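You operate a simulated robot arm through the tools that you are given. There is no shell and no other tool. Be economical: measure what you need, move in short steps, check, and stop when the job is done.

You run a simulated robot arm. Do the job below in one go: nothing can be reset, and whatever is moved stays where it is left.

TASK
Swap the empty orange-label bin for the full green-label bin, roll the trolley to the PACK mark and brake it.
Fine: the empty bin rides on the low deck; load only with the brake on.
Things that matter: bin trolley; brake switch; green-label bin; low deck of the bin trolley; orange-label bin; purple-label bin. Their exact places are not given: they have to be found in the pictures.

It is judged by the outcome, as a careful person would: the job done as asked, and still so three seconds after it is handed in. It fails if anything else is knocked over, pushed out of place, dropped, spilled or broken.

THE ROBOT
A 6-joint arm with a two-finger parallel gripper on a trunk, on a base that drives. Base frame: it is fixed to the floor where the robot stands at the start and does not move with it; the origin is under the middle of the robot, x ahead of it, y to its left, z up. Lengths are in mm, angles in degrees, forces in N, time in s.
With the tool pointing down near the work surface it reaches from about 180 to 460 mm from the robot's upright axis, wherever it stands. Its first joint turns from -166.0 to 166.0 degrees. Places, roughly: bin trolley [600, 200, 200]; brake switch [400, 500, 800]; low deck of the bin trolley [600, 200, 200]; purple-label bin [1250, -2250, 1500]. Payload 4.1 kg.
The TCP is the grasp point between the finger pads, 23 mm short of the fingertips. In the tool frame z runs along the fingers and y along their closing line. Largest opening 94 mm; finger width 38, thickness 10; the body of the gripper, 54 by 96 mm, starts 39 mm behind the TCP.
Orientation is that of the tool frame in the base frame, as a unit quaternion [w, x, y, z]. With the fingers straight down and closing along the base's y, the tool's x points along the base's -x, its y along +y and its z along -z.

THE INTERFACE
- The arm moves only by the tool nudge_tool. Its argument "commands" is a list of rows, each an object (a shift or turn left out is 0, a gripper value left out holds the last) with "xyz": the shift along the tool's x, y, z in mm, a list of three; "rotation": the turn, a rotation vector about the tool's x, y, z in rad, a list of three; "fingers": the closure, from 0 (fully open) to 1 (shut). In form: [{"xyz": [x, y, z], "rotation": [wx, wy, wz], "fingers": fingers}, ...]. A call has 1 to 20 rows; each row shifts and turns the commanded pose from where the row before left it, along the tool's axes as they then stand. Rows are played at 5 a second. More than 50 mm and 8.6 degrees between two rows, or a gripper value outside its range, and nothing of the call is played. Where a pose cannot be reached the arm comes as near as it can. A force on the tool above 40 N (or 10 N above the force at the start of the call, whichever is more), or a blocked arm, ends the call early, and 0.2 s more pass. Each finger travels about 45 mm/s and halts on what it meets, pressing with about 31 N; the grip force reading is that of the motor and also rises with nothing between the fingers. The clock runs only during rows and for 0.2 s after the last one: add rows that do not move to give the fingers time. It gives the time, the measured TCP pose, the force on the tool (base axes), the opening and the grip force at its end, in the units of the frame above (readings bear some noise), with the torque about the TCP (base axes, N m) and any sound that the robot's microphone picked up.
- Cameras (640 x 400 px; columns grow to the right, rows downward): "scene" is now at [-42.6, 111.7, 1533.2]; the picture's right is [-0.95, -0.31, 0.00], its down [-0.29, 0.89, -0.36] and it looks along [0.11, -0.34, -0.93] (base axes); focal length 214 px, centre (320, 200). "wrist" rides on the gripper at [86, 16, -74] in the tool frame; the picture's right is [-0.18, 0.98, 0.00], its down [-0.58, -0.11, -0.81] and it looks along [-0.79, -0.15, 0.59] (tool axes); focal length 243 px, centre (320, 200).
- capture(camera): a new picture of that camera. No time passes.
- raise_lower(by): slides the trunk up (or, below 0, down) by that many mm; the arm and the scene camera ride with it, the base frame stays. It gives what a move gives, with no picture.
- base_move(legs): drives the robot by 1 to 6 legs, each [ahead, turn to the left] in mm and degrees, along the robot's own axes; the way and the turn of a leg run together, so that a leg with both is an arc; at most 1500 mm and 180 degrees a leg. The arm and the cameras ride along, it lands a little off, and it stops where it bumps. It gives what a move gives.
- head_to(pan, tilt): turns the head with the scene camera to pan (to the left, within 155 degrees either way) and tilt (down, from -29 to 69), counted from straight ahead of the robot. It gives what a move gives.
- locate(camera, pixels): for up to 12 pixels [column, row] of the newest picture of that camera ("zoom" is the newest enlarged one), the place [x, y, z] in the base frame of the surface seen there, good to about 2 mm. No time passes.
- zoom(camera, box): a new picture of the part [left, top, right, bottom] of that camera's present view, enlarged. No time passes.
- hand_in(): hands the job in; it is judged then, once.

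Keep the steps short. Do not move on a guess: measure, check each grasp and each placing, and mend mistakes. In all there are 80 turns and 68 pictures (those below and enlarged ones count). Leave the gripper open and the arm clear of the work at the hand-in unless told otherwise, and finish with a single line.

The tools are called after ">>>" by a JSON object that holds its "name" and its "arguments". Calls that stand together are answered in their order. nudge_tool: Moves the arm, as the interface text tells. Its arguments: {"type":"object","properties":{"commands":{"type":"array"}},"required":["commands"]} The other tools are called the same way: raise_lower (by) slides the trunk up or down; base_move (legs) drives the base; head_to (pan, tilt) turns the head that bears the scene camera; capture (camera) takes a picture; locate (camera, pixels) gives the place of the surface under pixels of a picture; zoom (camera, box) takes an enlarged picture of a part of a camera's view; hand_in () hands the job in.

At the start:

```text
time_s: 0.0
tcp_pos: [115.6, 406.3, 1067.3]
orientation: [-0.001, -0.001, 1.0, 0.0]
ft_force: [-0.7, 1.0, -0.2]
ft_torque: [-0.02, 0.0, 0.01]
width: 93.8
gripper_force: 0.2
trunk travel left (down, up): [-525.0, 65.0]
robot x, y, heading: [1.4, -4.1, -0.1]
head pan, tilt: [-71.9, 68.8]
```

scene: 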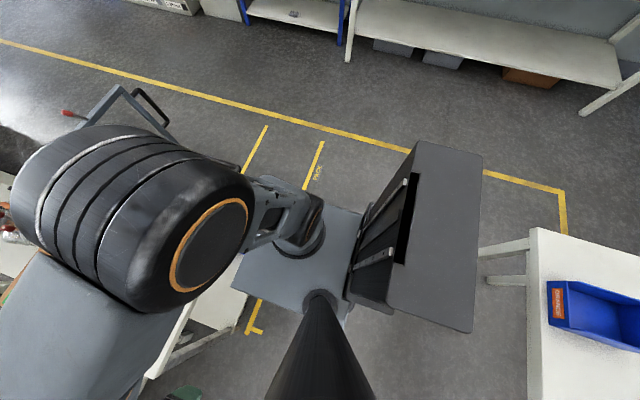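
wrist: 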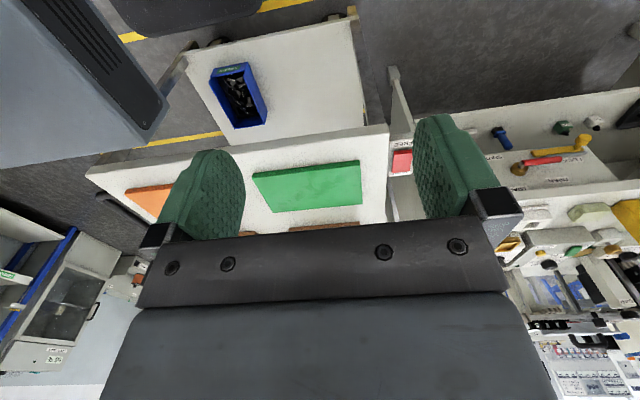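

The scene view shows the robot's own body, yellow floor lines with the PACK mark, and an orange-label bin on a table at about (590,310). I'll turn the head ahead and left to find the trolley.

>>> {"name": "head_to", "arguments": {"pan": 20, "tilt": 45}}

>>> {"name": "capture", "arguments": {"camera": "scene"}}

>>> {"name": "zoom", "arguments": {"camera": "wrist", "box": [80, 0, 640, 240]}}

```text
time_s: 1.7
tcp_pos: [116.4, 405.3, 1066.8]
orientation: [0.0, -0.001, 1.0, 0.0]
ft_force: [0.2, -0.6, -0.2]
ft_torque: [0.01, -0.01, 0.0]
width: 93.9
gripper_force: 0.0
trunk travel left (down, up): [-525.0, 65.0]
robot x, y, heading: [-2.1, -3.0, -0.2]
head pan, tilt: [20.0, 45.0]
```

```text
65 pictures are left
```

scene: 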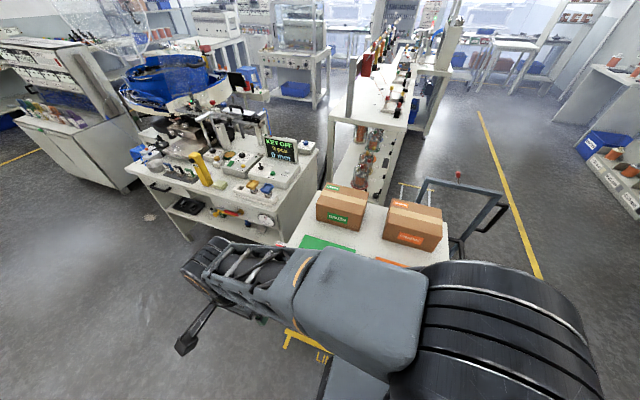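

```text
1.14 times, centred on (360, 120) of wrist
```

zoom: 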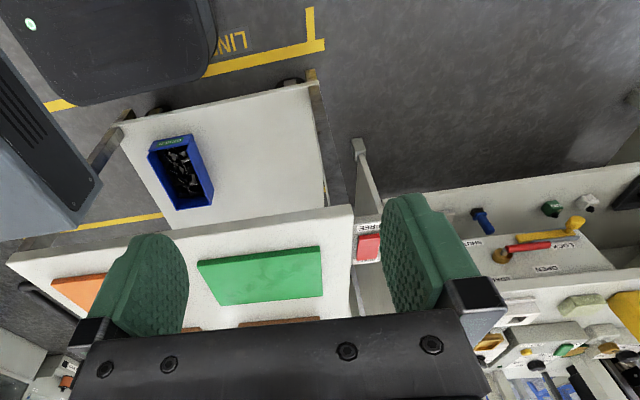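

A trolley with two decks: on the low deck there is a blue bin with dark parts and a green label (zoom 175,165). There is a red switch marked FREE at (368,247). I'll locate these points and look to the right for the other bins.

>>> {"name": "locate", "arguments": {"camera": "zoom", "pixels": [[150, 142], [188, 136], [213, 200], [175, 209], [125, 125], [310, 85], [20, 262], [350, 210], [368, 247], [260, 275], [75, 290], [232, 40]]}}

>>> {"name": "locate", "arguments": {"camera": "scene", "pixels": [[340, 190], [412, 205], [425, 185], [508, 205], [459, 174], [325, 243], [385, 262], [447, 255], [290, 240], [400, 185], [280, 150], [465, 245]]}}

>>> {"name": "head_to", "arguments": {"pan": -60, "tilt": 30}}

>>> {"name": "capture", "arguments": {"camera": "scene"}}

```text
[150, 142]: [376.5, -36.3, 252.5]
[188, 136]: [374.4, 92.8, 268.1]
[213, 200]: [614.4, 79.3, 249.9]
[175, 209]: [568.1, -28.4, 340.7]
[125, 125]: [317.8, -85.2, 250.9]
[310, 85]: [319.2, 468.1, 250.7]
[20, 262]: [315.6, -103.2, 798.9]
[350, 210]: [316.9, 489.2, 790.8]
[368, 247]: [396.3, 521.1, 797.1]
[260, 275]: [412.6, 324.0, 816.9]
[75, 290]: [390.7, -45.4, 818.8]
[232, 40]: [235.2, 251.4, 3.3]
```

```text
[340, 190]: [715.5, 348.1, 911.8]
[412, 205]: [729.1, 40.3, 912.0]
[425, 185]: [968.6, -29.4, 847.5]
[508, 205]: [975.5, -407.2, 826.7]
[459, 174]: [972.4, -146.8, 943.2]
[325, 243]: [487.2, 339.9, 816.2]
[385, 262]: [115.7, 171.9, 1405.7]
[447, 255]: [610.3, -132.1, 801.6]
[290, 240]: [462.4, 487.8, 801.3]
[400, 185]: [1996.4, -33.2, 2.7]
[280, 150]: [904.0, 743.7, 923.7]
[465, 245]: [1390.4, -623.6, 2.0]
```

```text
time_s: 3.2
tcp_pos: [117.0, 406.8, 1067.4]
orientation: [0.0, -0.001, 1.0, 0.0]
ft_force: [-0.3, -0.4, -0.2]
ft_torque: [0.03, -0.02, 0.0]
width: 93.9
gripper_force: 0.1
trunk travel left (down, up): [-525.0, 65.0]
robot x, y, heading: [-1.0, -5.1, 0.1]
head pan, tilt: [-60.0, 30.0]
```

```text
63 pictures are left
```

scene: 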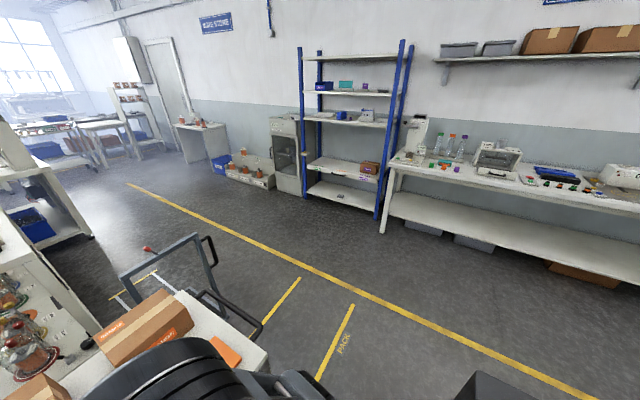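

I see the shelves and a PACK mark on the floor at (343,343). I'll check the right/rear where the orange-label bin sits, and look down in front from the other side.

>>> {"name": "locate", "arguments": {"camera": "scene", "pixels": [[343, 343], [300, 279], [353, 305], [128, 185], [260, 322], [147, 249], [195, 240], [215, 290], [268, 348], [155, 272], [112, 297], [360, 170]]}}

>>> {"name": "head_to", "arguments": {"pan": -120, "tilt": 45}}

>>> {"name": "capture", "arguments": {"camera": "scene"}}

>>> {"name": "head_to", "arguments": {"pan": -35, "tilt": 60}}

>>> {"name": "capture", "arguments": {"camera": "scene"}}

```text
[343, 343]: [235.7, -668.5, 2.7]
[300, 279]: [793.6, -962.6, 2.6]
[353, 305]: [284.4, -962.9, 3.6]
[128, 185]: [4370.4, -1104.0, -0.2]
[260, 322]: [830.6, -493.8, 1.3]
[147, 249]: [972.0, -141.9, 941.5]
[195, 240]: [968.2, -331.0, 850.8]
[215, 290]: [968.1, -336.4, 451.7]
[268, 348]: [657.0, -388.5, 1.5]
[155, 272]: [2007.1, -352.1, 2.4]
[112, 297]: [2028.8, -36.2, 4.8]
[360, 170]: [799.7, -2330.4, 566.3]
```

```text
time_s: 4.5
tcp_pos: [115.3, 405.9, 1068.7]
orientation: [0.0, -0.001, 1.0, 0.0]
ft_force: [-0.3, 0.7, 0.0]
ft_torque: [-0.01, 0.01, -0.01]
width: 94.1
gripper_force: 0.1
trunk travel left (down, up): [-525.0, 65.0]
robot x, y, heading: [-0.7, -1.9, 0.1]
head pan, tilt: [-120.0, 45.0]
```

```text
62 pictures are left
```

scene: 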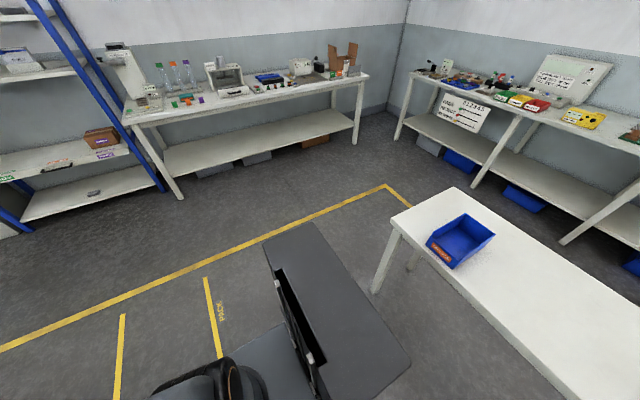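

```text
time_s: 6.1
tcp_pos: [115.8, 406.0, 1067.0]
orientation: [0.0, 0.0, 1.0, 0.0]
ft_force: [0.2, 0.0, 0.7]
ft_torque: [0.0, 0.02, 0.02]
width: 93.7
gripper_force: 0.1
trunk travel left (down, up): [-525.0, 65.0]
robot x, y, heading: [3.9, -2.8, -0.1]
head pan, tilt: [-35.0, 60.0]
```

```text
61 pictures are left
```

scene: 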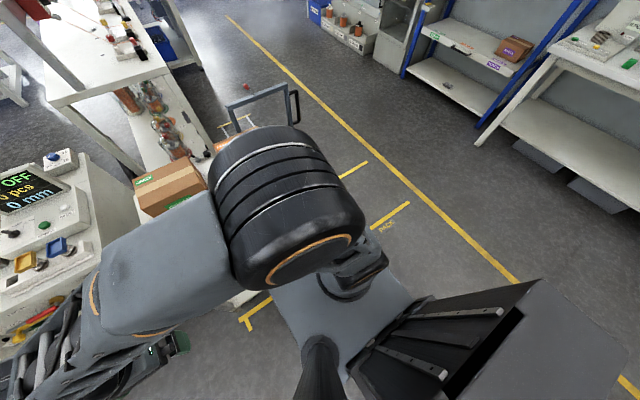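

I see an empty orange-label blue bin on the rear table, but also cardboard boxes with coloured labels. I'll zoom in to read labels.

>>> {"name": "head_to", "arguments": {"pan": -120, "tilt": 45}}

>>> {"name": "zoom", "arguments": {"camera": "scene", "box": [380, 180, 640, 340]}}

>>> {"name": "locate", "arguments": {"camera": "zoom", "pixels": [[115, 150], [170, 210], [190, 85], [280, 135], [165, 172], [205, 155], [40, 90], [180, 20], [110, 130], [400, 240]]}}

>>> {"name": "zoom", "arguments": {"camera": "scene", "box": [400, 50, 640, 200]}}

>>> {"name": "head_to", "arguments": {"pan": -60, "tilt": 10}}

>>> {"name": "zoom", "arguments": {"camera": "scene", "box": [220, 60, 540, 260]}}

```text
time_s: 7.7
tcp_pos: [116.3, 406.1, 1067.7]
orientation: [0.0, -0.001, 1.0, 0.0]
ft_force: [0.4, -0.3, 0.2]
ft_torque: [0.03, 0.01, -0.01]
width: 94.0
gripper_force: 0.0
trunk travel left (down, up): [-525.0, 65.0]
robot x, y, heading: [-0.4, -2.0, -0.1]
head pan, tilt: [-120.0, 45.0]
```

```text
2.46 times, centred on (510, 260) of scene
```

zoom: 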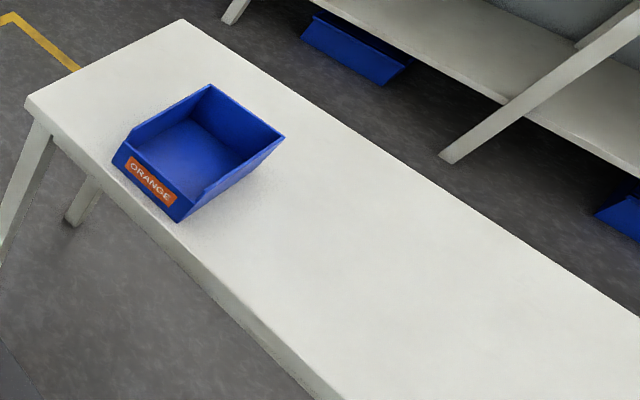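

```text
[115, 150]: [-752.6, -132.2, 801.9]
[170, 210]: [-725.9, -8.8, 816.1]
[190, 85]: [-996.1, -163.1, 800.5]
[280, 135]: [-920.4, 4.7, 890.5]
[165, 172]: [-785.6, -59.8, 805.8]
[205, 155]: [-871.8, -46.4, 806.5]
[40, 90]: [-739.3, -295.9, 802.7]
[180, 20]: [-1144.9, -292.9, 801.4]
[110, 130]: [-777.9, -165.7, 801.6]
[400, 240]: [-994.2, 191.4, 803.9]
```

```text
2.67 times, centred on (520, 125) of scene
```

zoom: 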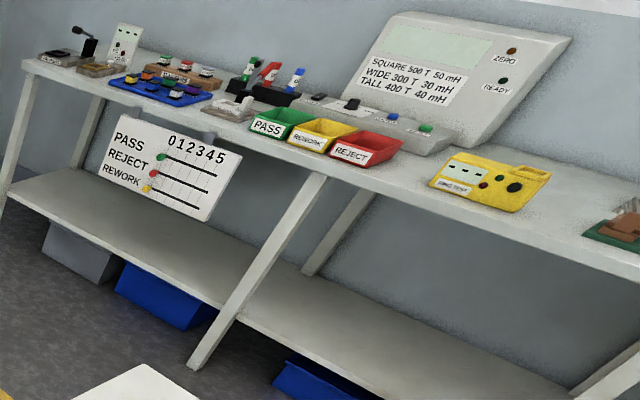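

```text
time_s: 9.0
tcp_pos: [116.1, 407.0, 1067.2]
orientation: [0.0, -0.001, 1.0, -0.001]
ft_force: [-0.2, 0.1, 0.1]
ft_torque: [0.0, 0.0, -0.02]
width: 93.9
gripper_force: 0.0
trunk travel left (down, up): [-525.0, 65.0]
robot x, y, heading: [1.8, 0.3, 0.1]
head pan, tilt: [-60.0, 10.0]
```

```text
2.00 times, centred on (380, 160) of scene
```

zoom: 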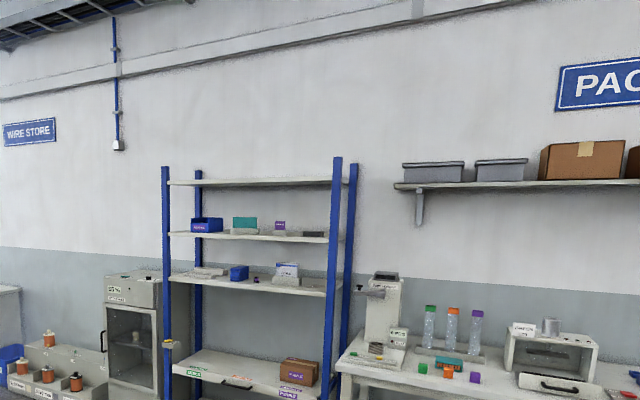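

The bin to move in is the empty ORANGE one on the rear table; the full green one is on the low deck; the purple one is on the shelf and not needed. I still don't understand the trolley's shape and handle, so I'll back off and look at it from the right side.

>>> {"name": "base_move", "arguments": {"legs": [[0, -90], [600, 0], [0, 90]]}}

>>> {"name": "head_to", "arguments": {"pan": 40, "tilt": 40}}

>>> {"name": "capture", "arguments": {"camera": "scene"}}

```text
time_s: 11.6
tcp_pos: [354.8, 211.8, 1068.1]
orientation: [-0.001, 0.395, 0.919, 0.0]
ft_force: [-0.6, 0.2, -0.2]
ft_torque: [0.0, -0.02, -0.02]
width: 93.9
gripper_force: 0.0
trunk travel left (down, up): [-525.0, 65.0]
robot x, y, heading: [-26.8, 10.2, -38.1]
head pan, tilt: [-60.0, 10.0]
stopped in leg 1: the robot was blocked; the commanded pose is now the measured one
```

```text
time_s: 13.3
tcp_pos: [353.6, 214.1, 1068.0]
orientation: [0.0, 0.395, 0.918, 0.001]
ft_force: [-0.1, -0.2, 0.0]
ft_torque: [-0.02, -0.03, 0.03]
width: 93.9
gripper_force: 0.1
trunk travel left (down, up): [-525.0, 65.0]
robot x, y, heading: [-30.3, 10.3, -37.9]
head pan, tilt: [40.0, 40.0]
```

```text
57 pictures are left
```

scene: 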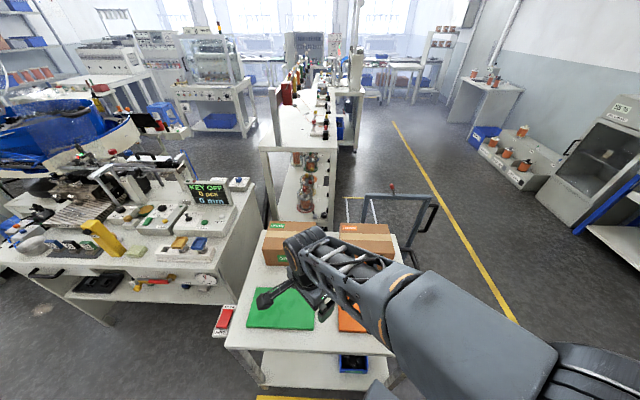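

The turn was blocked partway. I'll check that nothing shifted: locate trolley corners and the handle.

>>> {"name": "locate", "arguments": {"camera": "scene", "pixels": [[226, 345], [395, 355], [350, 362], [222, 318], [280, 310], [350, 318], [365, 196], [430, 205], [408, 262], [350, 205], [275, 393], [400, 240]]}}

>>> {"name": "zoom", "arguments": {"camera": "scene", "box": [200, 160, 480, 400]}}

>>> {"name": "capture", "arguments": {"camera": "wrist"}}

```text
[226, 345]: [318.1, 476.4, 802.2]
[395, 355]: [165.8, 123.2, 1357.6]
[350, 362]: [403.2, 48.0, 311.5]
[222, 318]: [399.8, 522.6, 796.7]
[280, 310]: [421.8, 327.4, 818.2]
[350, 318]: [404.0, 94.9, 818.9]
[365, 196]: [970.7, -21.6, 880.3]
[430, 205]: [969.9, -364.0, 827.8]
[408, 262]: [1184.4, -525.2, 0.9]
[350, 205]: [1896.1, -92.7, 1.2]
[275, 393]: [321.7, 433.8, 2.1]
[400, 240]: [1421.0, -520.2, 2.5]
```

```text
1.67 times, centred on (340, 280) of scene
```

zoom: 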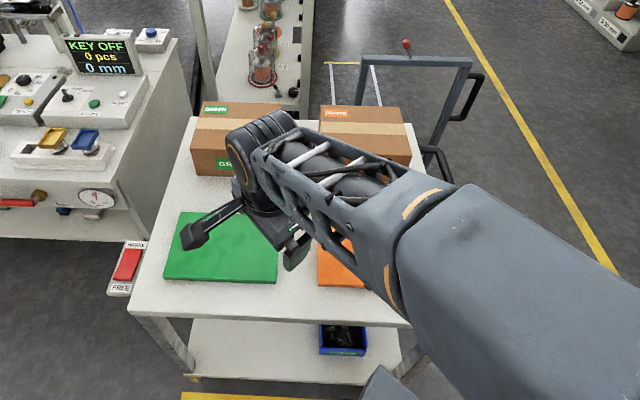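

```text
55 pictures are left
```

wrist: 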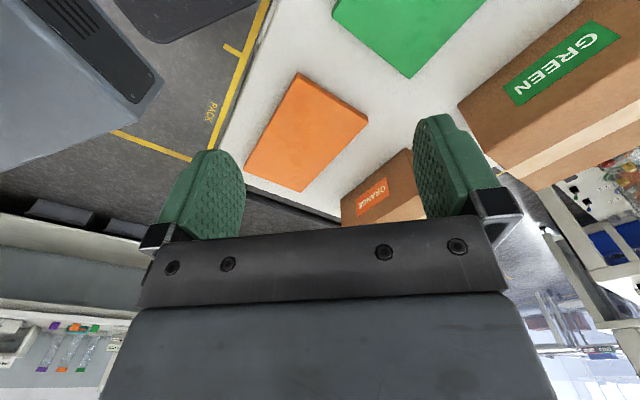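

Nothing shifted. The base hit the trolley side while turning, so I'll back away first, then turn and drive along −y to view from the PACK end.

>>> {"name": "base_move", "arguments": {"legs": [[-220, 0], [0, -52], [850, 0]]}}

>>> {"name": "head_to", "arguments": {"pan": 135, "tilt": 40}}

>>> {"name": "capture", "arguments": {"camera": "scene"}}

```text
time_s: 21.4
tcp_pos: [180.9, -865.0, 1067.7]
orientation: [0.0, 0.762, 0.648, 0.0]
ft_force: [-0.4, -0.8, -1.0]
ft_torque: [0.0, 0.02, 0.03]
width: 94.2
gripper_force: 0.1
trunk travel left (down, up): [-525.0, 65.0]
robot x, y, heading: [-213.3, -683.7, -90.9]
head pan, tilt: [40.0, 40.0]
```

```text
time_s: 23.1
tcp_pos: [180.2, -864.5, 1067.2]
orientation: [0.0, 0.762, 0.648, 0.0]
ft_force: [0.2, 0.9, 0.4]
ft_torque: [0.02, 0.02, -0.01]
width: 94.2
gripper_force: 0.0
trunk travel left (down, up): [-525.0, 65.0]
robot x, y, heading: [-212.6, -681.1, -90.6]
head pan, tilt: [135.0, 40.0]
```

```text
54 pictures are left
```

scene: 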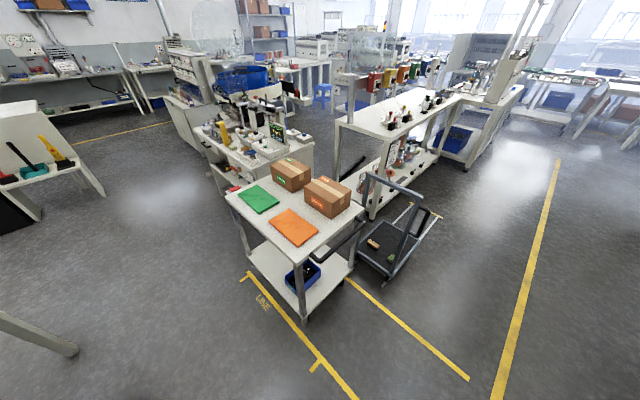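

Now clear: the white two-deck trolley at LINE sits on a lane between two yellow lines along y, with a black handle at its −y end; the grey cart behind is separate. Zoom and measure.

>>> {"name": "zoom", "arguments": {"camera": "scene", "box": [200, 140, 480, 315]}}

>>> {"name": "locate", "arguments": {"camera": "zoom", "pixels": [[60, 130], [240, 275], [370, 150], [290, 250], [375, 185], [330, 215], [238, 412], [110, 305], [345, 290], [200, 300], [265, 295], [235, 265]]}}

>>> {"name": "locate", "arguments": {"camera": "scene", "pixels": [[246, 274], [240, 279], [322, 357], [312, 370], [350, 284], [467, 380], [263, 302], [247, 270], [355, 396], [305, 318], [348, 278], [250, 273]]}}

```text
2.29 times, centred on (340, 228) of scene
```

zoom: 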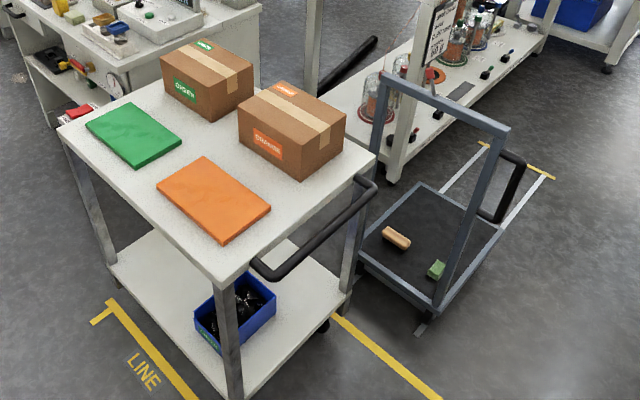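

```text
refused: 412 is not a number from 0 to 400
```

```text
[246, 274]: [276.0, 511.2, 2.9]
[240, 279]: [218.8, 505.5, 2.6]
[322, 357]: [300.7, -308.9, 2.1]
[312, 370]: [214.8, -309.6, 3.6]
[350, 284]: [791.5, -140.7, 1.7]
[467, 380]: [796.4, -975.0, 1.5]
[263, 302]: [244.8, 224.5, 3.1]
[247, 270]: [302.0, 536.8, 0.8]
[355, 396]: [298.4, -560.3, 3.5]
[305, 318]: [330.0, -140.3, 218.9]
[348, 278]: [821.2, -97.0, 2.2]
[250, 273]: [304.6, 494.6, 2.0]
```

The lane ticks are at y≈510 (LINE) and y≈−309 (PACK). Re-measure trolley parts in a fresh zoom (same view).

>>> {"name": "locate", "arguments": {"camera": "zoom", "pixels": [[60, 130], [240, 275], [370, 150], [290, 250], [375, 185], [330, 215], [110, 255], [345, 290], [258, 265], [160, 80], [220, 355], [270, 290]]}}

>>> {"name": "zoom", "arguments": {"camera": "scene", "box": [270, 245, 350, 295]}}

>>> {"name": "locate", "arguments": {"camera": "zoom", "pixels": [[120, 215], [190, 320], [285, 110], [395, 190], [395, 235], [215, 165], [130, 240], [180, 290], [310, 330]]}}

>>> {"name": "zoom", "arguments": {"camera": "scene", "box": [200, 150, 280, 200]}}

```text
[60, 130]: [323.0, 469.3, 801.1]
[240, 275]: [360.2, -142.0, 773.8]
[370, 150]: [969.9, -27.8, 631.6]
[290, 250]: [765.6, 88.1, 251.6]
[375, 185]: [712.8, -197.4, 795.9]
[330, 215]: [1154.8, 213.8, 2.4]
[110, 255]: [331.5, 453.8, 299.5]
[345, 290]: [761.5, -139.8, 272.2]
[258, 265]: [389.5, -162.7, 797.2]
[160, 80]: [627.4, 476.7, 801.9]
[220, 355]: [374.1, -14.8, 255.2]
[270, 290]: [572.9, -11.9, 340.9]
```

```text
8.00 times, centred on (310, 270) of scene
```

zoom: 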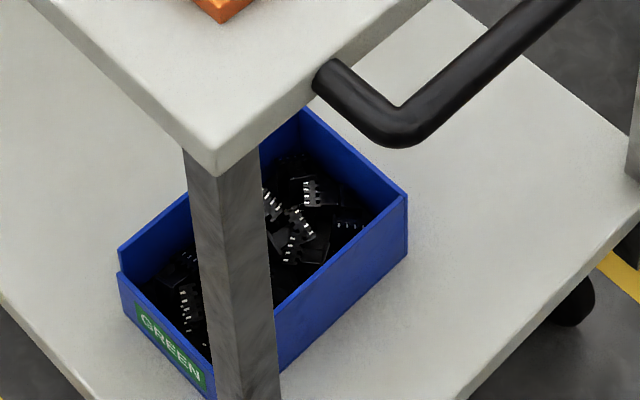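

```text
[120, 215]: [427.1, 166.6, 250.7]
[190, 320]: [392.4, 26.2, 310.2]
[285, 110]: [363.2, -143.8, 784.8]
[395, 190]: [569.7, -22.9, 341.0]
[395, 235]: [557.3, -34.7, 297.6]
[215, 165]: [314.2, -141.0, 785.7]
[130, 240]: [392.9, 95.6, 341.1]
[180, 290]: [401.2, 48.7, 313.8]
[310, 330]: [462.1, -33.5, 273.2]
```

```text
8.00 times, centred on (240, 175) of scene
```

zoom: 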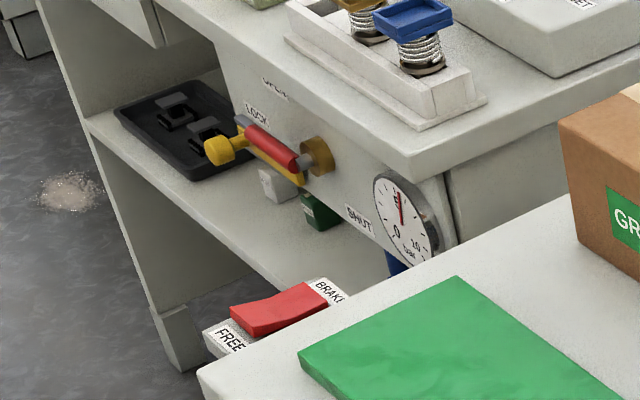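

The trolley's front is at x≈317, y −142…489; the handle tube lies at y≈−197, z≈796; green bin is x 385–570, y −34…96, rim z 341; the brake rocker has BRAKE (far) and FREE (near). Plan: place the orange bin on the low deck beside the green one first (brake on), then take the green one to the orange's spot. Driving to the rear table now.

>>> {"name": "base_move", "arguments": {"legs": [[0, -89.4], [188, 0], [0, -90], [580, 0], [0, 90]]}}

>>> {"name": "head_to", "arguments": {"pan": 0, "tilt": 55}}

>>> {"name": "capture", "arguments": {"camera": "scene"}}

```text
time_s: 39.0
tcp_pos: [-570.1, -479.7, 1067.5]
orientation: [0.0, 0.997, -0.077, 0.001]
ft_force: [0.4, 0.0, 0.1]
ft_torque: [0.0, -0.02, 0.02]
width: 93.7
gripper_force: 0.1
trunk travel left (down, up): [-525.0, 65.0]
robot x, y, heading: [-391.2, -88.0, 179.6]
head pan, tilt: [135.0, 40.0]
```

```text
time_s: 41.2
tcp_pos: [-571.2, -481.4, 1067.4]
orientation: [0.0, 0.997, -0.077, 0.0]
ft_force: [-0.5, -0.2, -0.1]
ft_torque: [-0.01, -0.02, 0.0]
width: 93.9
gripper_force: 0.0
trunk travel left (down, up): [-525.0, 65.0]
robot x, y, heading: [-390.6, -86.3, 179.6]
head pan, tilt: [0.0, 55.0]
```

```text
50 pictures are left
```

scene: 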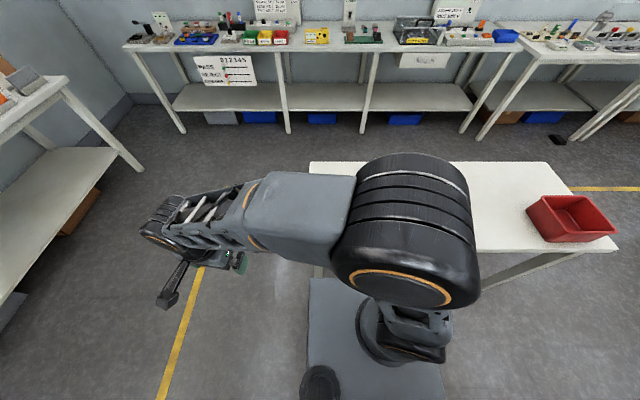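

The shoulder hides the bin from the head camera. I'll square up the tool yaw (about 8.8° off) and bring the gripper above the table near the bin, at height, to look with the wrist camera.

>>> {"name": "nudge_tool", "arguments": {"commands": [{"rotation": [0, 0, -0.077]}, {"rotation": [0, 0, -0.077]}, {"xyz": [-25, -35, 0]}, {"xyz": [-25, -35, 0]}, {"xyz": [-25, -35, 0]}, {"xyz": [-25, -35, 0]}, {"xyz": [-25, -35, 0]}, {"xyz": [-25, -35, 0]}, {"xyz": [-25, -35, 0]}, {"xyz": [-25, -35, 0]}, {}]}}

>>> {"name": "capture", "arguments": {"camera": "wrist"}}

```text
time_s: 43.6
tcp_pos: [-769.7, -199.9, 1066.9]
orientation: [0.001, 1.0, -0.001, 0.0]
ft_force: [0.2, 0.5, -0.7]
ft_torque: [-0.01, 0.01, -0.01]
width: 93.9
gripper_force: 0.0
trunk travel left (down, up): [-525.0, 65.0]
robot x, y, heading: [-389.1, -87.3, 179.5]
head pan, tilt: [0.0, 55.0]
```

```text
49 pictures are left
```

wrist: 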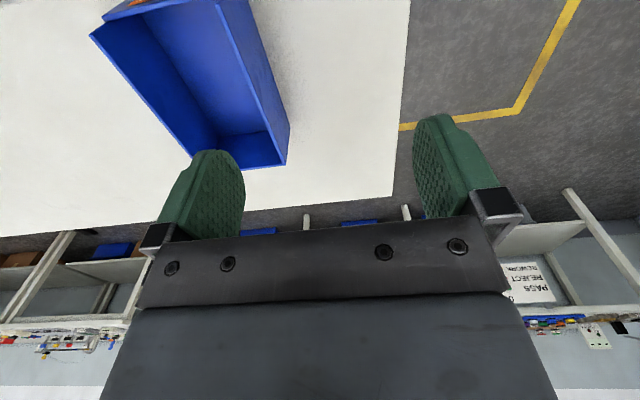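

The bin is seen at upper-left; the near right side is its −y wall. Measure the rim corners.

>>> {"name": "locate", "arguments": {"camera": "wrist", "pixels": [[217, 8], [240, 60], [262, 115], [286, 163], [92, 35], [150, 112], [252, 60], [250, 22], [270, 128], [130, 10], [200, 60], [268, 90]]}}

>>> {"name": "zoom", "arguments": {"camera": "wrist", "box": [80, 0, 320, 180]}}

```text
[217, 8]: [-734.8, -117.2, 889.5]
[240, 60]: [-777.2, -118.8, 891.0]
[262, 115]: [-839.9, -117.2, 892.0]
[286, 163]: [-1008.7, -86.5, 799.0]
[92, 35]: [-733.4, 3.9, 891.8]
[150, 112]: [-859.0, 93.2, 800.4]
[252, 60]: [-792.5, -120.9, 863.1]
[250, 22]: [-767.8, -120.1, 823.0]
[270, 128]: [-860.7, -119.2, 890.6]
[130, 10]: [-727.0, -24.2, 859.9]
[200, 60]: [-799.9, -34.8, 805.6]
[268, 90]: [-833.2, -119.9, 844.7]
```

```text
2.22 times, centred on (200, 90) of wrist
```

zoom: 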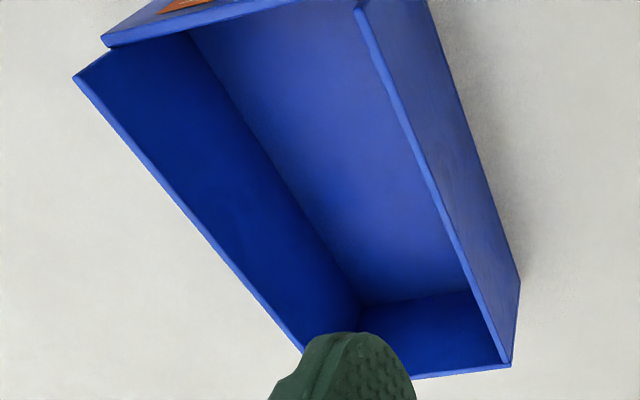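

The −y wall is at y≈−119, rim z 891, bin centre x≈−822. Move above the wall and descend to TCP z≈874 with open fingers.

>>> {"name": "nudge_tool", "arguments": {"commands": [{"xyz": [-24, -40, 0]}, {"xyz": [-26, -41, 0]}, {"xyz": [0, 0, 40]}, {"xyz": [0, 0, 40]}, {"xyz": [0, 0, 40]}, {"xyz": [0, 0, 30]}, {"xyz": [0, 0, 22]}, {"xyz": [0, 0, 21]}, {}]}}

>>> {"name": "capture", "arguments": {"camera": "wrist"}}

```text
time_s: 45.6
tcp_pos: [-821.0, -119.8, 875.3]
orientation: [0.0, 1.0, -0.001, 0.0]
ft_force: [-0.3, 0.7, -0.7]
ft_torque: [0.01, -0.01, -0.03]
width: 94.1
gripper_force: 0.0
trunk travel left (down, up): [-525.0, 65.0]
robot x, y, heading: [-393.4, -85.0, 179.5]
head pan, tilt: [0.0, 55.0]
```

```text
47 pictures are left
```

wrist: 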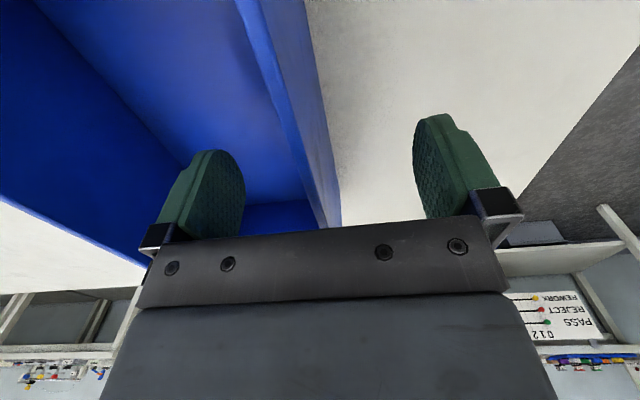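

The wall sits between the pads. Close the fingers, wait, then lift 30 mm and check.

>>> {"name": "nudge_tool", "arguments": {"commands": [{"fingers": 1}, {}, {}, {}, {}, {}, {}, {"xyz": [0, 0, -10]}, {"xyz": [0, 0, -15]}, {}]}}

>>> {"name": "capture", "arguments": {"camera": "wrist"}}

```text
time_s: 47.8
tcp_pos: [-820.8, -118.8, 900.1]
orientation: [0.0, 1.0, 0.0, 0.001]
ft_force: [1.1, 0.5, -1.5]
ft_torque: [-0.12, -0.02, -0.02]
width: 4.8
gripper_force: 31.1
trunk travel left (down, up): [-525.0, 65.0]
robot x, y, heading: [-392.0, -87.9, 179.6]
head pan, tilt: [0.0, 55.0]
```

```text
46 pictures are left
```

wrist: 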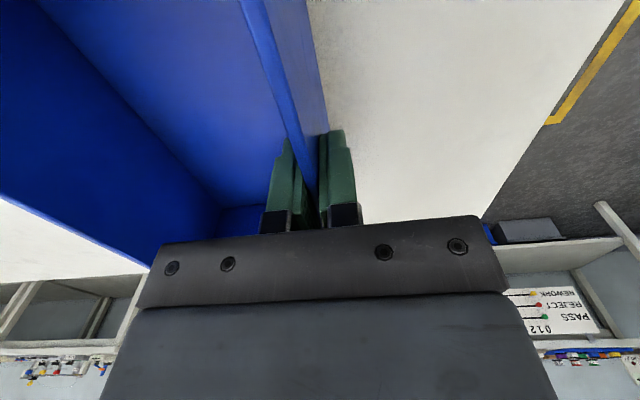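

Held firmly (4.8 mm, 31 N), light. I'll raise it, check the robot's own front plate height, and look from the head.

>>> {"name": "nudge_tool", "arguments": {"commands": [{"xyz": [5, 0, -40]}, {"xyz": [10, 0, -40]}, {"xyz": [15, 0, -20]}, {}]}}

>>> {"name": "locate", "arguments": {"camera": "scene", "pixels": [[330, 290], [330, 380], [420, 380], [320, 385], [400, 330], [420, 180], [300, 220], [460, 250], [440, 385]]}}

>>> {"name": "capture", "arguments": {"camera": "scene"}}

```text
time_s: 48.8
tcp_pos: [-791.5, -118.3, 1000.3]
orientation: [0.0, 1.0, -0.001, 0.0]
ft_force: [-0.2, 0.9, -2.2]
ft_torque: [-0.1, -0.05, -0.02]
width: 4.7
gripper_force: 31.2
trunk travel left (down, up): [-525.0, 65.0]
robot x, y, heading: [-393.7, -87.9, 179.5]
head pan, tilt: [0.0, 55.0]
```

```text
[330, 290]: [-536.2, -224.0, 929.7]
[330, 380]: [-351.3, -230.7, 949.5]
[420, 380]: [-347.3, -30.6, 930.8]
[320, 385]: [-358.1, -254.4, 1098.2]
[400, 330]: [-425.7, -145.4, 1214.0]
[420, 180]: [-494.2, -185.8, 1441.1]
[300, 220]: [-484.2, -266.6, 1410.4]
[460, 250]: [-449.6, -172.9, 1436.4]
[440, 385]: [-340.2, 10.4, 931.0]
```

```text
45 pictures are left
```

scene: 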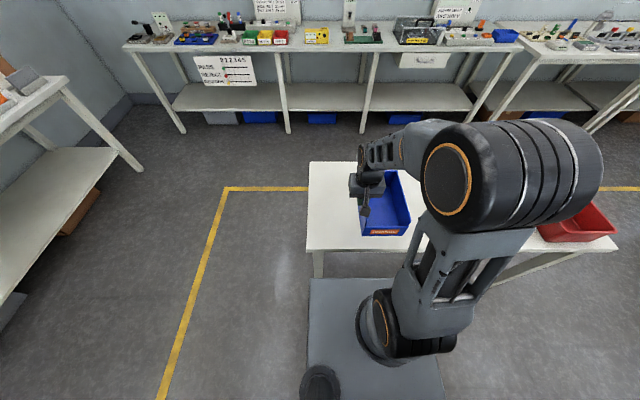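

The arm's plate is at z 930 (lowers to 405) and the elbow sits high, so I must check whether the forearm fits beneath the top deck. Measuring the arm's profile.

>>> {"name": "locate", "arguments": {"camera": "scene", "pixels": [[368, 185], [360, 165], [380, 150], [400, 142], [420, 135], [440, 130], [470, 128], [480, 150], [560, 130], [470, 235], [450, 300], [365, 210]]}}

>>> {"name": "zoom", "arguments": {"camera": "scene", "box": [330, 100, 490, 260]}}

```text
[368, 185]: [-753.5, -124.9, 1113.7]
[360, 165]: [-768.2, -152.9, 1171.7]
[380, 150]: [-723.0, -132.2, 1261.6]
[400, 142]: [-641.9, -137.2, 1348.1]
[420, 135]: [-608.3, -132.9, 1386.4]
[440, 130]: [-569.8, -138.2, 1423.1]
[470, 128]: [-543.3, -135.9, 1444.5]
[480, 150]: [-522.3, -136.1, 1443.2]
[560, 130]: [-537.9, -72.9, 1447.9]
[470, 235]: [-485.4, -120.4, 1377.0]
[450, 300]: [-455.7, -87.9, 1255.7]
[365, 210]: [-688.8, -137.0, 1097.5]
```

```text
2.50 times, centred on (410, 180) of scene
```

zoom: 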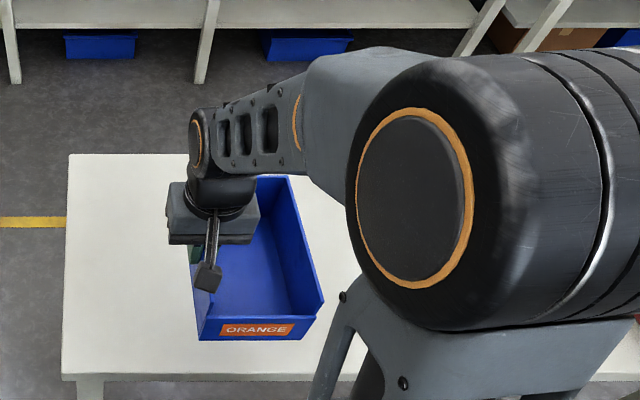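

The forearm rises about 45° behind the tool, so at the deck edge its top would be ≈660–690, under the top deck (≈775). It fits. Drive to in front of the trolley, with standoff.

>>> {"name": "base_move", "arguments": {"legs": [[-40, 0], [0, -89.5], [370, 0], [0, -90]]}}

>>> {"name": "head_to", "arguments": {"pan": 0, "tilt": 50}}

>>> {"name": "capture", "arguments": {"camera": "scene"}}

```text
time_s: 59.3
tcp_pos: [59.1, 313.0, 1000.9]
orientation: [0.001, 0.006, 1.0, 0.0]
ft_force: [-0.3, 0.3, -1.5]
ft_torque: [0.11, -0.01, 0.01]
width: 4.8
gripper_force: 31.2
trunk travel left (down, up): [-525.0, 65.0]
robot x, y, heading: [-342.9, 283.5, -1.3]
head pan, tilt: [0.0, 55.0]
```

```text
time_s: 60.0
tcp_pos: [57.9, 311.9, 1001.2]
orientation: [0.0, 0.006, 1.0, 0.001]
ft_force: [1.0, 0.0, -3.2]
ft_torque: [0.14, 0.04, 0.01]
width: 5.0
gripper_force: 30.9
trunk travel left (down, up): [-525.0, 65.0]
robot x, y, heading: [-342.7, 281.7, -1.0]
head pan, tilt: [0.0, 50.0]
```

```text
43 pictures are left
```

scene: 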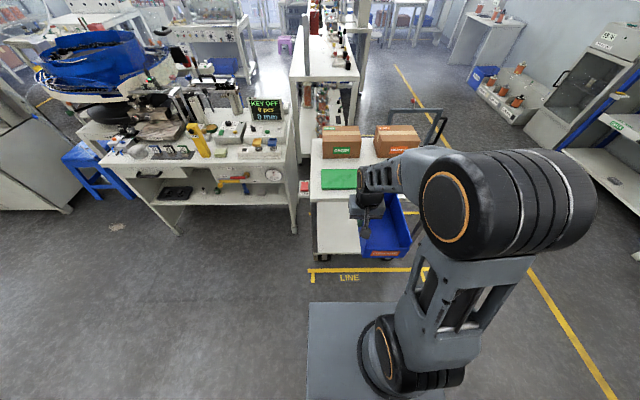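

Before loading I need to be sure the brake is on; zoom on the switch at (304,186).

>>> {"name": "zoom", "arguments": {"camera": "scene", "box": [280, 172, 330, 203]}}

>>> {"name": "locate", "arguments": {"camera": "zoom", "pixels": [[290, 135], [300, 170], [305, 215], [315, 245], [290, 110], [330, 255]]}}

>>> {"name": "locate", "arguments": {"camera": "scene", "pixels": [[310, 271], [312, 282], [425, 268], [349, 278], [340, 270], [330, 240]]}}

```text
12.80 times, centred on (305, 188) of scene
```

zoom: 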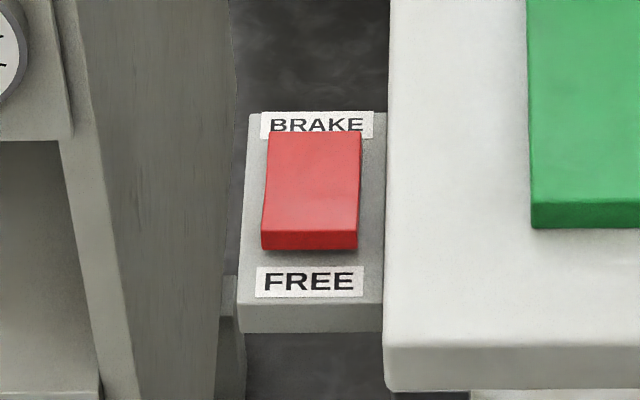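

```text
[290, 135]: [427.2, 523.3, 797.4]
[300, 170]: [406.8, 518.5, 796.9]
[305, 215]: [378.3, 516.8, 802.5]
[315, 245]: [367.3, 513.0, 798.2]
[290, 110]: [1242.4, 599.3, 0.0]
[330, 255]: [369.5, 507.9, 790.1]
```

```text
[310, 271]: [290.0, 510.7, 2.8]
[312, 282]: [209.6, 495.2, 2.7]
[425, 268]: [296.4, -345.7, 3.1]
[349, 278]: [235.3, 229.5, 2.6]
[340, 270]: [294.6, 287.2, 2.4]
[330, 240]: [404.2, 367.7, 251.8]
```

The rocker is down at the BRAKE end (z 797 vs 802 at the FREE end), so the brake is on. Lower the trunk fully, then lower the tool to z≈375 with the bin still in front of the trolley.

>>> {"name": "raise_lower", "arguments": {"by": -525}}

>>> {"name": "nudge_tool", "arguments": {"commands": [{"xyz": [0, 0, 35]}, {"xyz": [0, 0, 35]}, {"xyz": [0, 0, 31]}, {}]}}

>>> {"name": "capture", "arguments": {"camera": "wrist"}}

>>> {"name": "capture", "arguments": {"camera": "scene"}}

```text
refused: -525 is not a number from -400 to 400
```

```text
time_s: 61.0
tcp_pos: [56.9, 312.4, 898.9]
orientation: [0.0, 0.006, 1.0, 0.0]
ft_force: [0.3, 0.0, -2.1]
ft_torque: [0.14, -0.01, 0.0]
width: 4.8
gripper_force: 31.0
trunk travel left (down, up): [-525.0, 65.0]
robot x, y, heading: [-344.1, 286.8, -1.0]
head pan, tilt: [0.0, 50.0]
```

```text
41 pictures are left
```

wrist: 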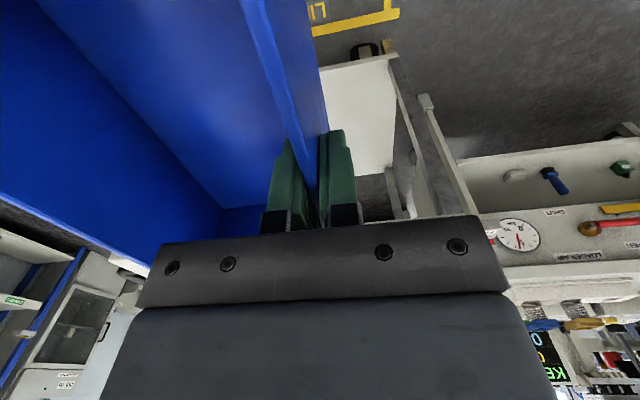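

```text
40 pictures are left
```

scene: 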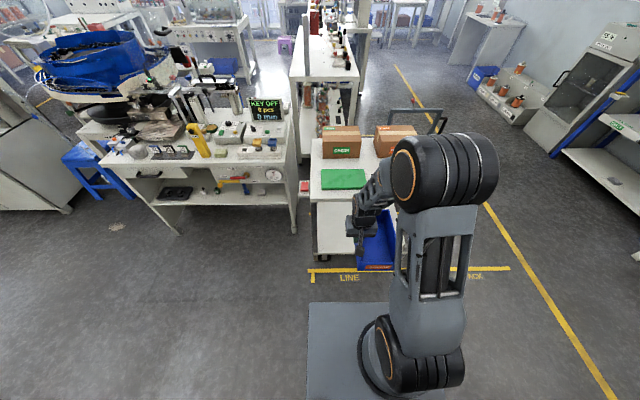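

The trunk limit is 400 per call; I'll do it in two calls (tool already 100 lower in the arm).

>>> {"name": "raise_lower", "arguments": {"by": -400}}

>>> {"name": "raise_lower", "arguments": {"by": -125}}

>>> {"name": "capture", "arguments": {"camera": "scene"}}

```text
time_s: 64.8
tcp_pos: [56.5, 312.4, 499.9]
orientation: [0.0, 0.007, 1.0, 0.0]
ft_force: [-0.6, 0.3, -1.5]
ft_torque: [0.14, 0.0, 0.01]
width: 4.9
gripper_force: 31.1
trunk travel left (down, up): [-125.0, 465.0]
robot x, y, heading: [-344.2, 284.9, -1.0]
head pan, tilt: [0.0, 50.0]
```

```text
time_s: 66.3
tcp_pos: [57.3, 312.1, 375.1]
orientation: [0.001, 0.006, 1.0, 0.0]
ft_force: [0.1, -0.2, -2.2]
ft_torque: [0.11, 0.01, 0.02]
width: 4.9
gripper_force: 30.8
trunk travel left (down, up): [0.0, 590.0]
robot x, y, heading: [-346.1, 285.9, -0.9]
head pan, tilt: [0.0, 50.0]
```

```text
39 pictures are left
```

scene: 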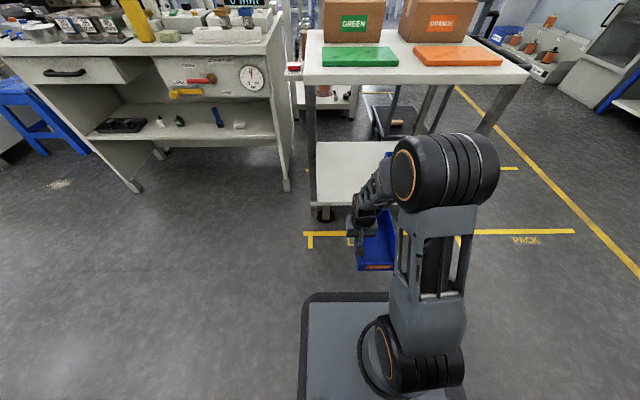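

Clear path under the deck. Drive forward 335 mm so the bin enters above the low deck (bin bottom ≈300, deck 250).

>>> {"name": "base_move", "arguments": {"legs": [[200, 0.5], [135, 0.5]]}}

>>> {"name": "capture", "arguments": {"camera": "wrist"}}

>>> {"name": "capture", "arguments": {"camera": "scene"}}

```text
time_s: 68.9
tcp_pos: [370.9, 315.2, 373.9]
orientation: [-0.008, -0.003, 1.0, -0.001]
ft_force: [0.4, -0.3, -2.0]
ft_torque: [0.1, 0.02, 0.01]
width: 5.0
gripper_force: 31.4
trunk travel left (down, up): [0.0, 590.0]
robot x, y, heading: [-13.6, 282.4, -0.0]
head pan, tilt: [0.0, 50.0]
stopped in leg 2: the robot was blocked; the commanded pose is now the measured one
```

```text
38 pictures are left
```

wrist: 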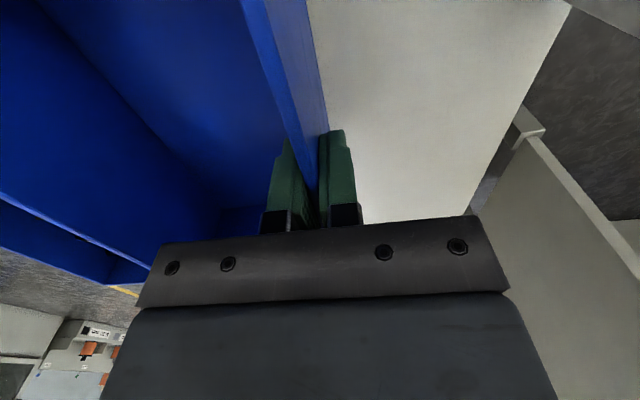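

```text
37 pictures are left
```

scene: 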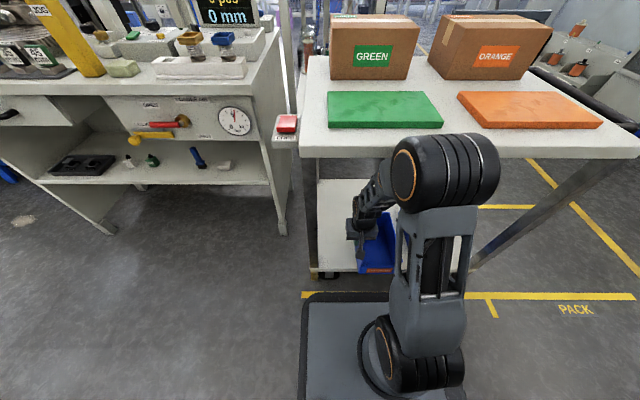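

Blocked near the end; the arm was pushed back ~17 mm, so some link touches the trolley. Measure the arm and the deck edge.

>>> {"name": "locate", "arguments": {"camera": "scene", "pixels": [[450, 140], [410, 140], [440, 133], [385, 165], [375, 190], [360, 210], [480, 140], [300, 155], [560, 155], [470, 160], [285, 125], [390, 175]]}}

>>> {"name": "zoom", "arguments": {"camera": "scene", "box": [300, 110, 520, 290]}}

```text
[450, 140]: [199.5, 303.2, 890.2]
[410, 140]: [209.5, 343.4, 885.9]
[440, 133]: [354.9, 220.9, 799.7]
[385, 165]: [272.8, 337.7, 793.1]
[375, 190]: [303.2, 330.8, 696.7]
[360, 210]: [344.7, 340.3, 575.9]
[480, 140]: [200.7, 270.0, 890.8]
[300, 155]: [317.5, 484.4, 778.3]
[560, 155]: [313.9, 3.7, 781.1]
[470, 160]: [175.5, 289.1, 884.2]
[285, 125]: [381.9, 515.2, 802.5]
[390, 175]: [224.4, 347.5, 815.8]
```

```text
2.22 times, centred on (410, 200) of scene
```

zoom: 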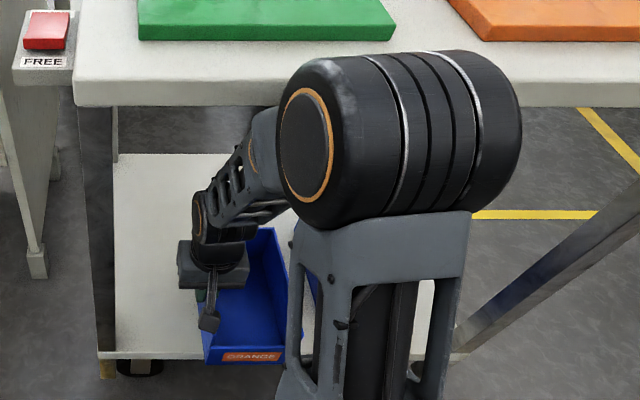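

Trolley hasn't moved (corner still at 317,484). The forearm block touches the top-deck edge. I'll back the base 60 mm, extend the arm (flatter forearm), and set the bin near the deck's front edge, then push it in later.

>>> {"name": "base_move", "arguments": {"legs": [[-65, 0]]}}

>>> {"name": "nudge_tool", "arguments": {"commands": [{"xyz": [-25, 0, 0]}, {"xyz": [-25, 0, 0]}, {"xyz": [-20, 0, 15]}, {"xyz": [0, 0, 15]}, {}]}}

>>> {"name": "capture", "arguments": {"camera": "scene"}}

```text
time_s: 69.9
tcp_pos: [307.9, 315.2, 372.9]
orientation: [-0.01, -0.003, 1.0, -0.001]
ft_force: [0.1, 0.2, -1.8]
ft_torque: [0.1, 0.01, -0.01]
width: 4.9
gripper_force: 30.4
trunk travel left (down, up): [0.0, 590.0]
robot x, y, heading: [-84.4, 282.2, 0.1]
head pan, tilt: [0.0, 50.0]
```

```text
time_s: 71.1
tcp_pos: [376.9, 315.4, 342.1]
orientation: [-0.011, -0.002, 1.0, -0.001]
ft_force: [0.5, -1.5, -2.4]
ft_torque: [0.16, 0.0, -0.02]
width: 4.9
gripper_force: 31.1
trunk travel left (down, up): [0.0, 590.0]
robot x, y, heading: [-86.0, 287.8, -0.0]
head pan, tilt: [0.0, 50.0]
```

```text
35 pictures are left
```

scene: 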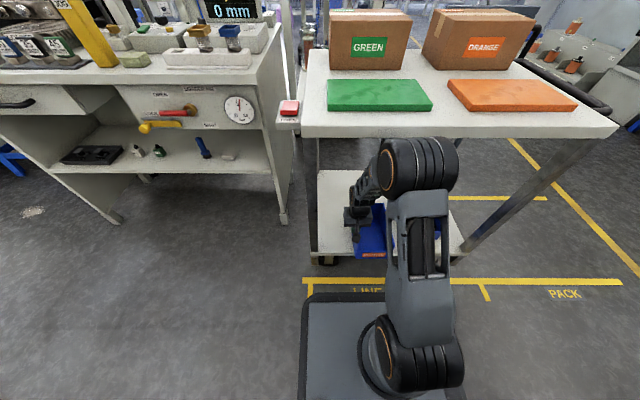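

Much clearer now. Creep the base forward 30 mm so the bin's front edge clears the deck edge, then lower until contact.

>>> {"name": "base_move", "arguments": {"legs": [[30, 0]]}}

>>> {"name": "nudge_tool", "arguments": {"commands": [{"xyz": [0, 0, 8]}, {"xyz": [0, 0, 4]}, {"xyz": [0, 0, 3]}, {"xyz": [0, 0, 2]}, {}]}}

>>> {"name": "capture", "arguments": {"camera": "wrist"}}

```text
time_s: 71.9
tcp_pos: [406.8, 315.6, 339.8]
orientation: [-0.01, -0.001, 1.0, -0.001]
ft_force: [0.3, -0.9, -2.6]
ft_torque: [0.13, 0.02, 0.0]
width: 5.0
gripper_force: 31.0
trunk travel left (down, up): [0.0, 590.0]
robot x, y, heading: [-55.2, 281.2, -0.1]
head pan, tilt: [0.0, 50.0]
```

```text
time_s: 73.1
tcp_pos: [408.1, 315.0, 324.7]
orientation: [-0.009, -0.003, 1.0, -0.001]
ft_force: [-2.8, 0.2, 9.4]
ft_torque: [0.18, -0.98, 0.05]
width: 4.7
gripper_force: 31.3
trunk travel left (down, up): [0.0, 590.0]
robot x, y, heading: [-53.9, 278.6, -0.1]
head pan, tilt: [0.0, 50.0]
```

```text
34 pictures are left
```

wrist: 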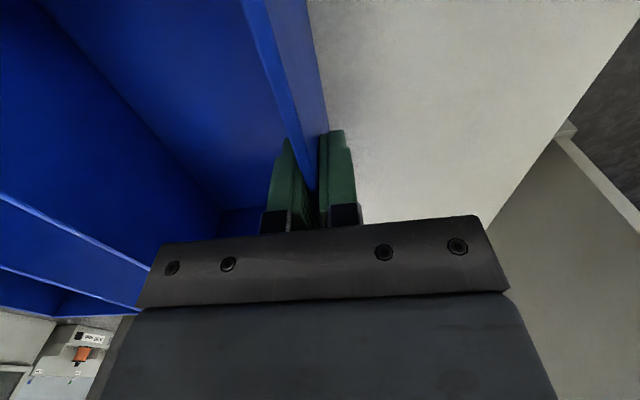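

The bin's rear edge touches the deck (9 N). Lift 2 mm, creep 28 mm further in, then lower and release.

>>> {"name": "nudge_tool", "arguments": {"commands": [{"xyz": [0, 0, -3]}, {"rotation": [0, 0.018, 0]}, {}]}}

>>> {"name": "base_move", "arguments": {"legs": [[28, 0]]}}

```text
time_s: 73.9
tcp_pos: [407.2, 314.4, 326.4]
orientation: [-0.018, -0.002, 1.0, 0.0]
ft_force: [-0.3, -0.6, -0.7]
ft_torque: [0.14, -0.07, 0.02]
width: 5.2
gripper_force: 31.1
trunk travel left (down, up): [0.0, 590.0]
robot x, y, heading: [-51.7, 280.6, -0.1]
head pan, tilt: [0.0, 50.0]
```

```text
time_s: 74.8
tcp_pos: [409.2, 314.0, 325.9]
orientation: [-0.025, -0.003, 1.0, -0.001]
ft_force: [0.2, 0.6, 6.6]
ft_torque: [0.16, -1.05, 0.01]
width: 4.5
gripper_force: 30.9
trunk travel left (down, up): [0.0, 590.0]
robot x, y, heading: [-39.6, 282.7, -0.1]
head pan, tilt: [0.0, 50.0]
stopped in leg 1: the robot was blocked; the commanded pose is now the measured one
```

Blocked at that point (and I turned the pitch the wrong way). Back off 15 mm, level the pitch, and set it down here; I'll push it in afterward.

>>> {"name": "base_move", "arguments": {"legs": [[-15, 0]]}}

>>> {"name": "nudge_tool", "arguments": {"commands": [{"xyz": [0, 0, -4]}, {"rotation": [0, -0.05, 0]}, {"xyz": [-12, 0, 0]}, {}]}}

```text
time_s: 75.5
tcp_pos: [401.9, 315.2, 324.5]
orientation: [-0.023, -0.004, 1.0, -0.002]
ft_force: [2.0, -0.3, 4.4]
ft_torque: [0.14, -0.79, 0.02]
width: 4.7
gripper_force: 31.1
trunk travel left (down, up): [0.0, 590.0]
robot x, y, heading: [-51.2, 284.8, -0.2]
head pan, tilt: [0.0, 50.0]
```

```text
time_s: 76.5
tcp_pos: [412.1, 314.8, 329.3]
orientation: [0.001, -0.004, 1.0, -0.002]
ft_force: [0.0, 0.0, -1.9]
ft_torque: [0.14, 0.02, 0.01]
width: 4.9
gripper_force: 30.7
trunk travel left (down, up): [0.0, 590.0]
robot x, y, heading: [-54.1, 282.3, 0.1]
head pan, tilt: [0.0, 50.0]
```

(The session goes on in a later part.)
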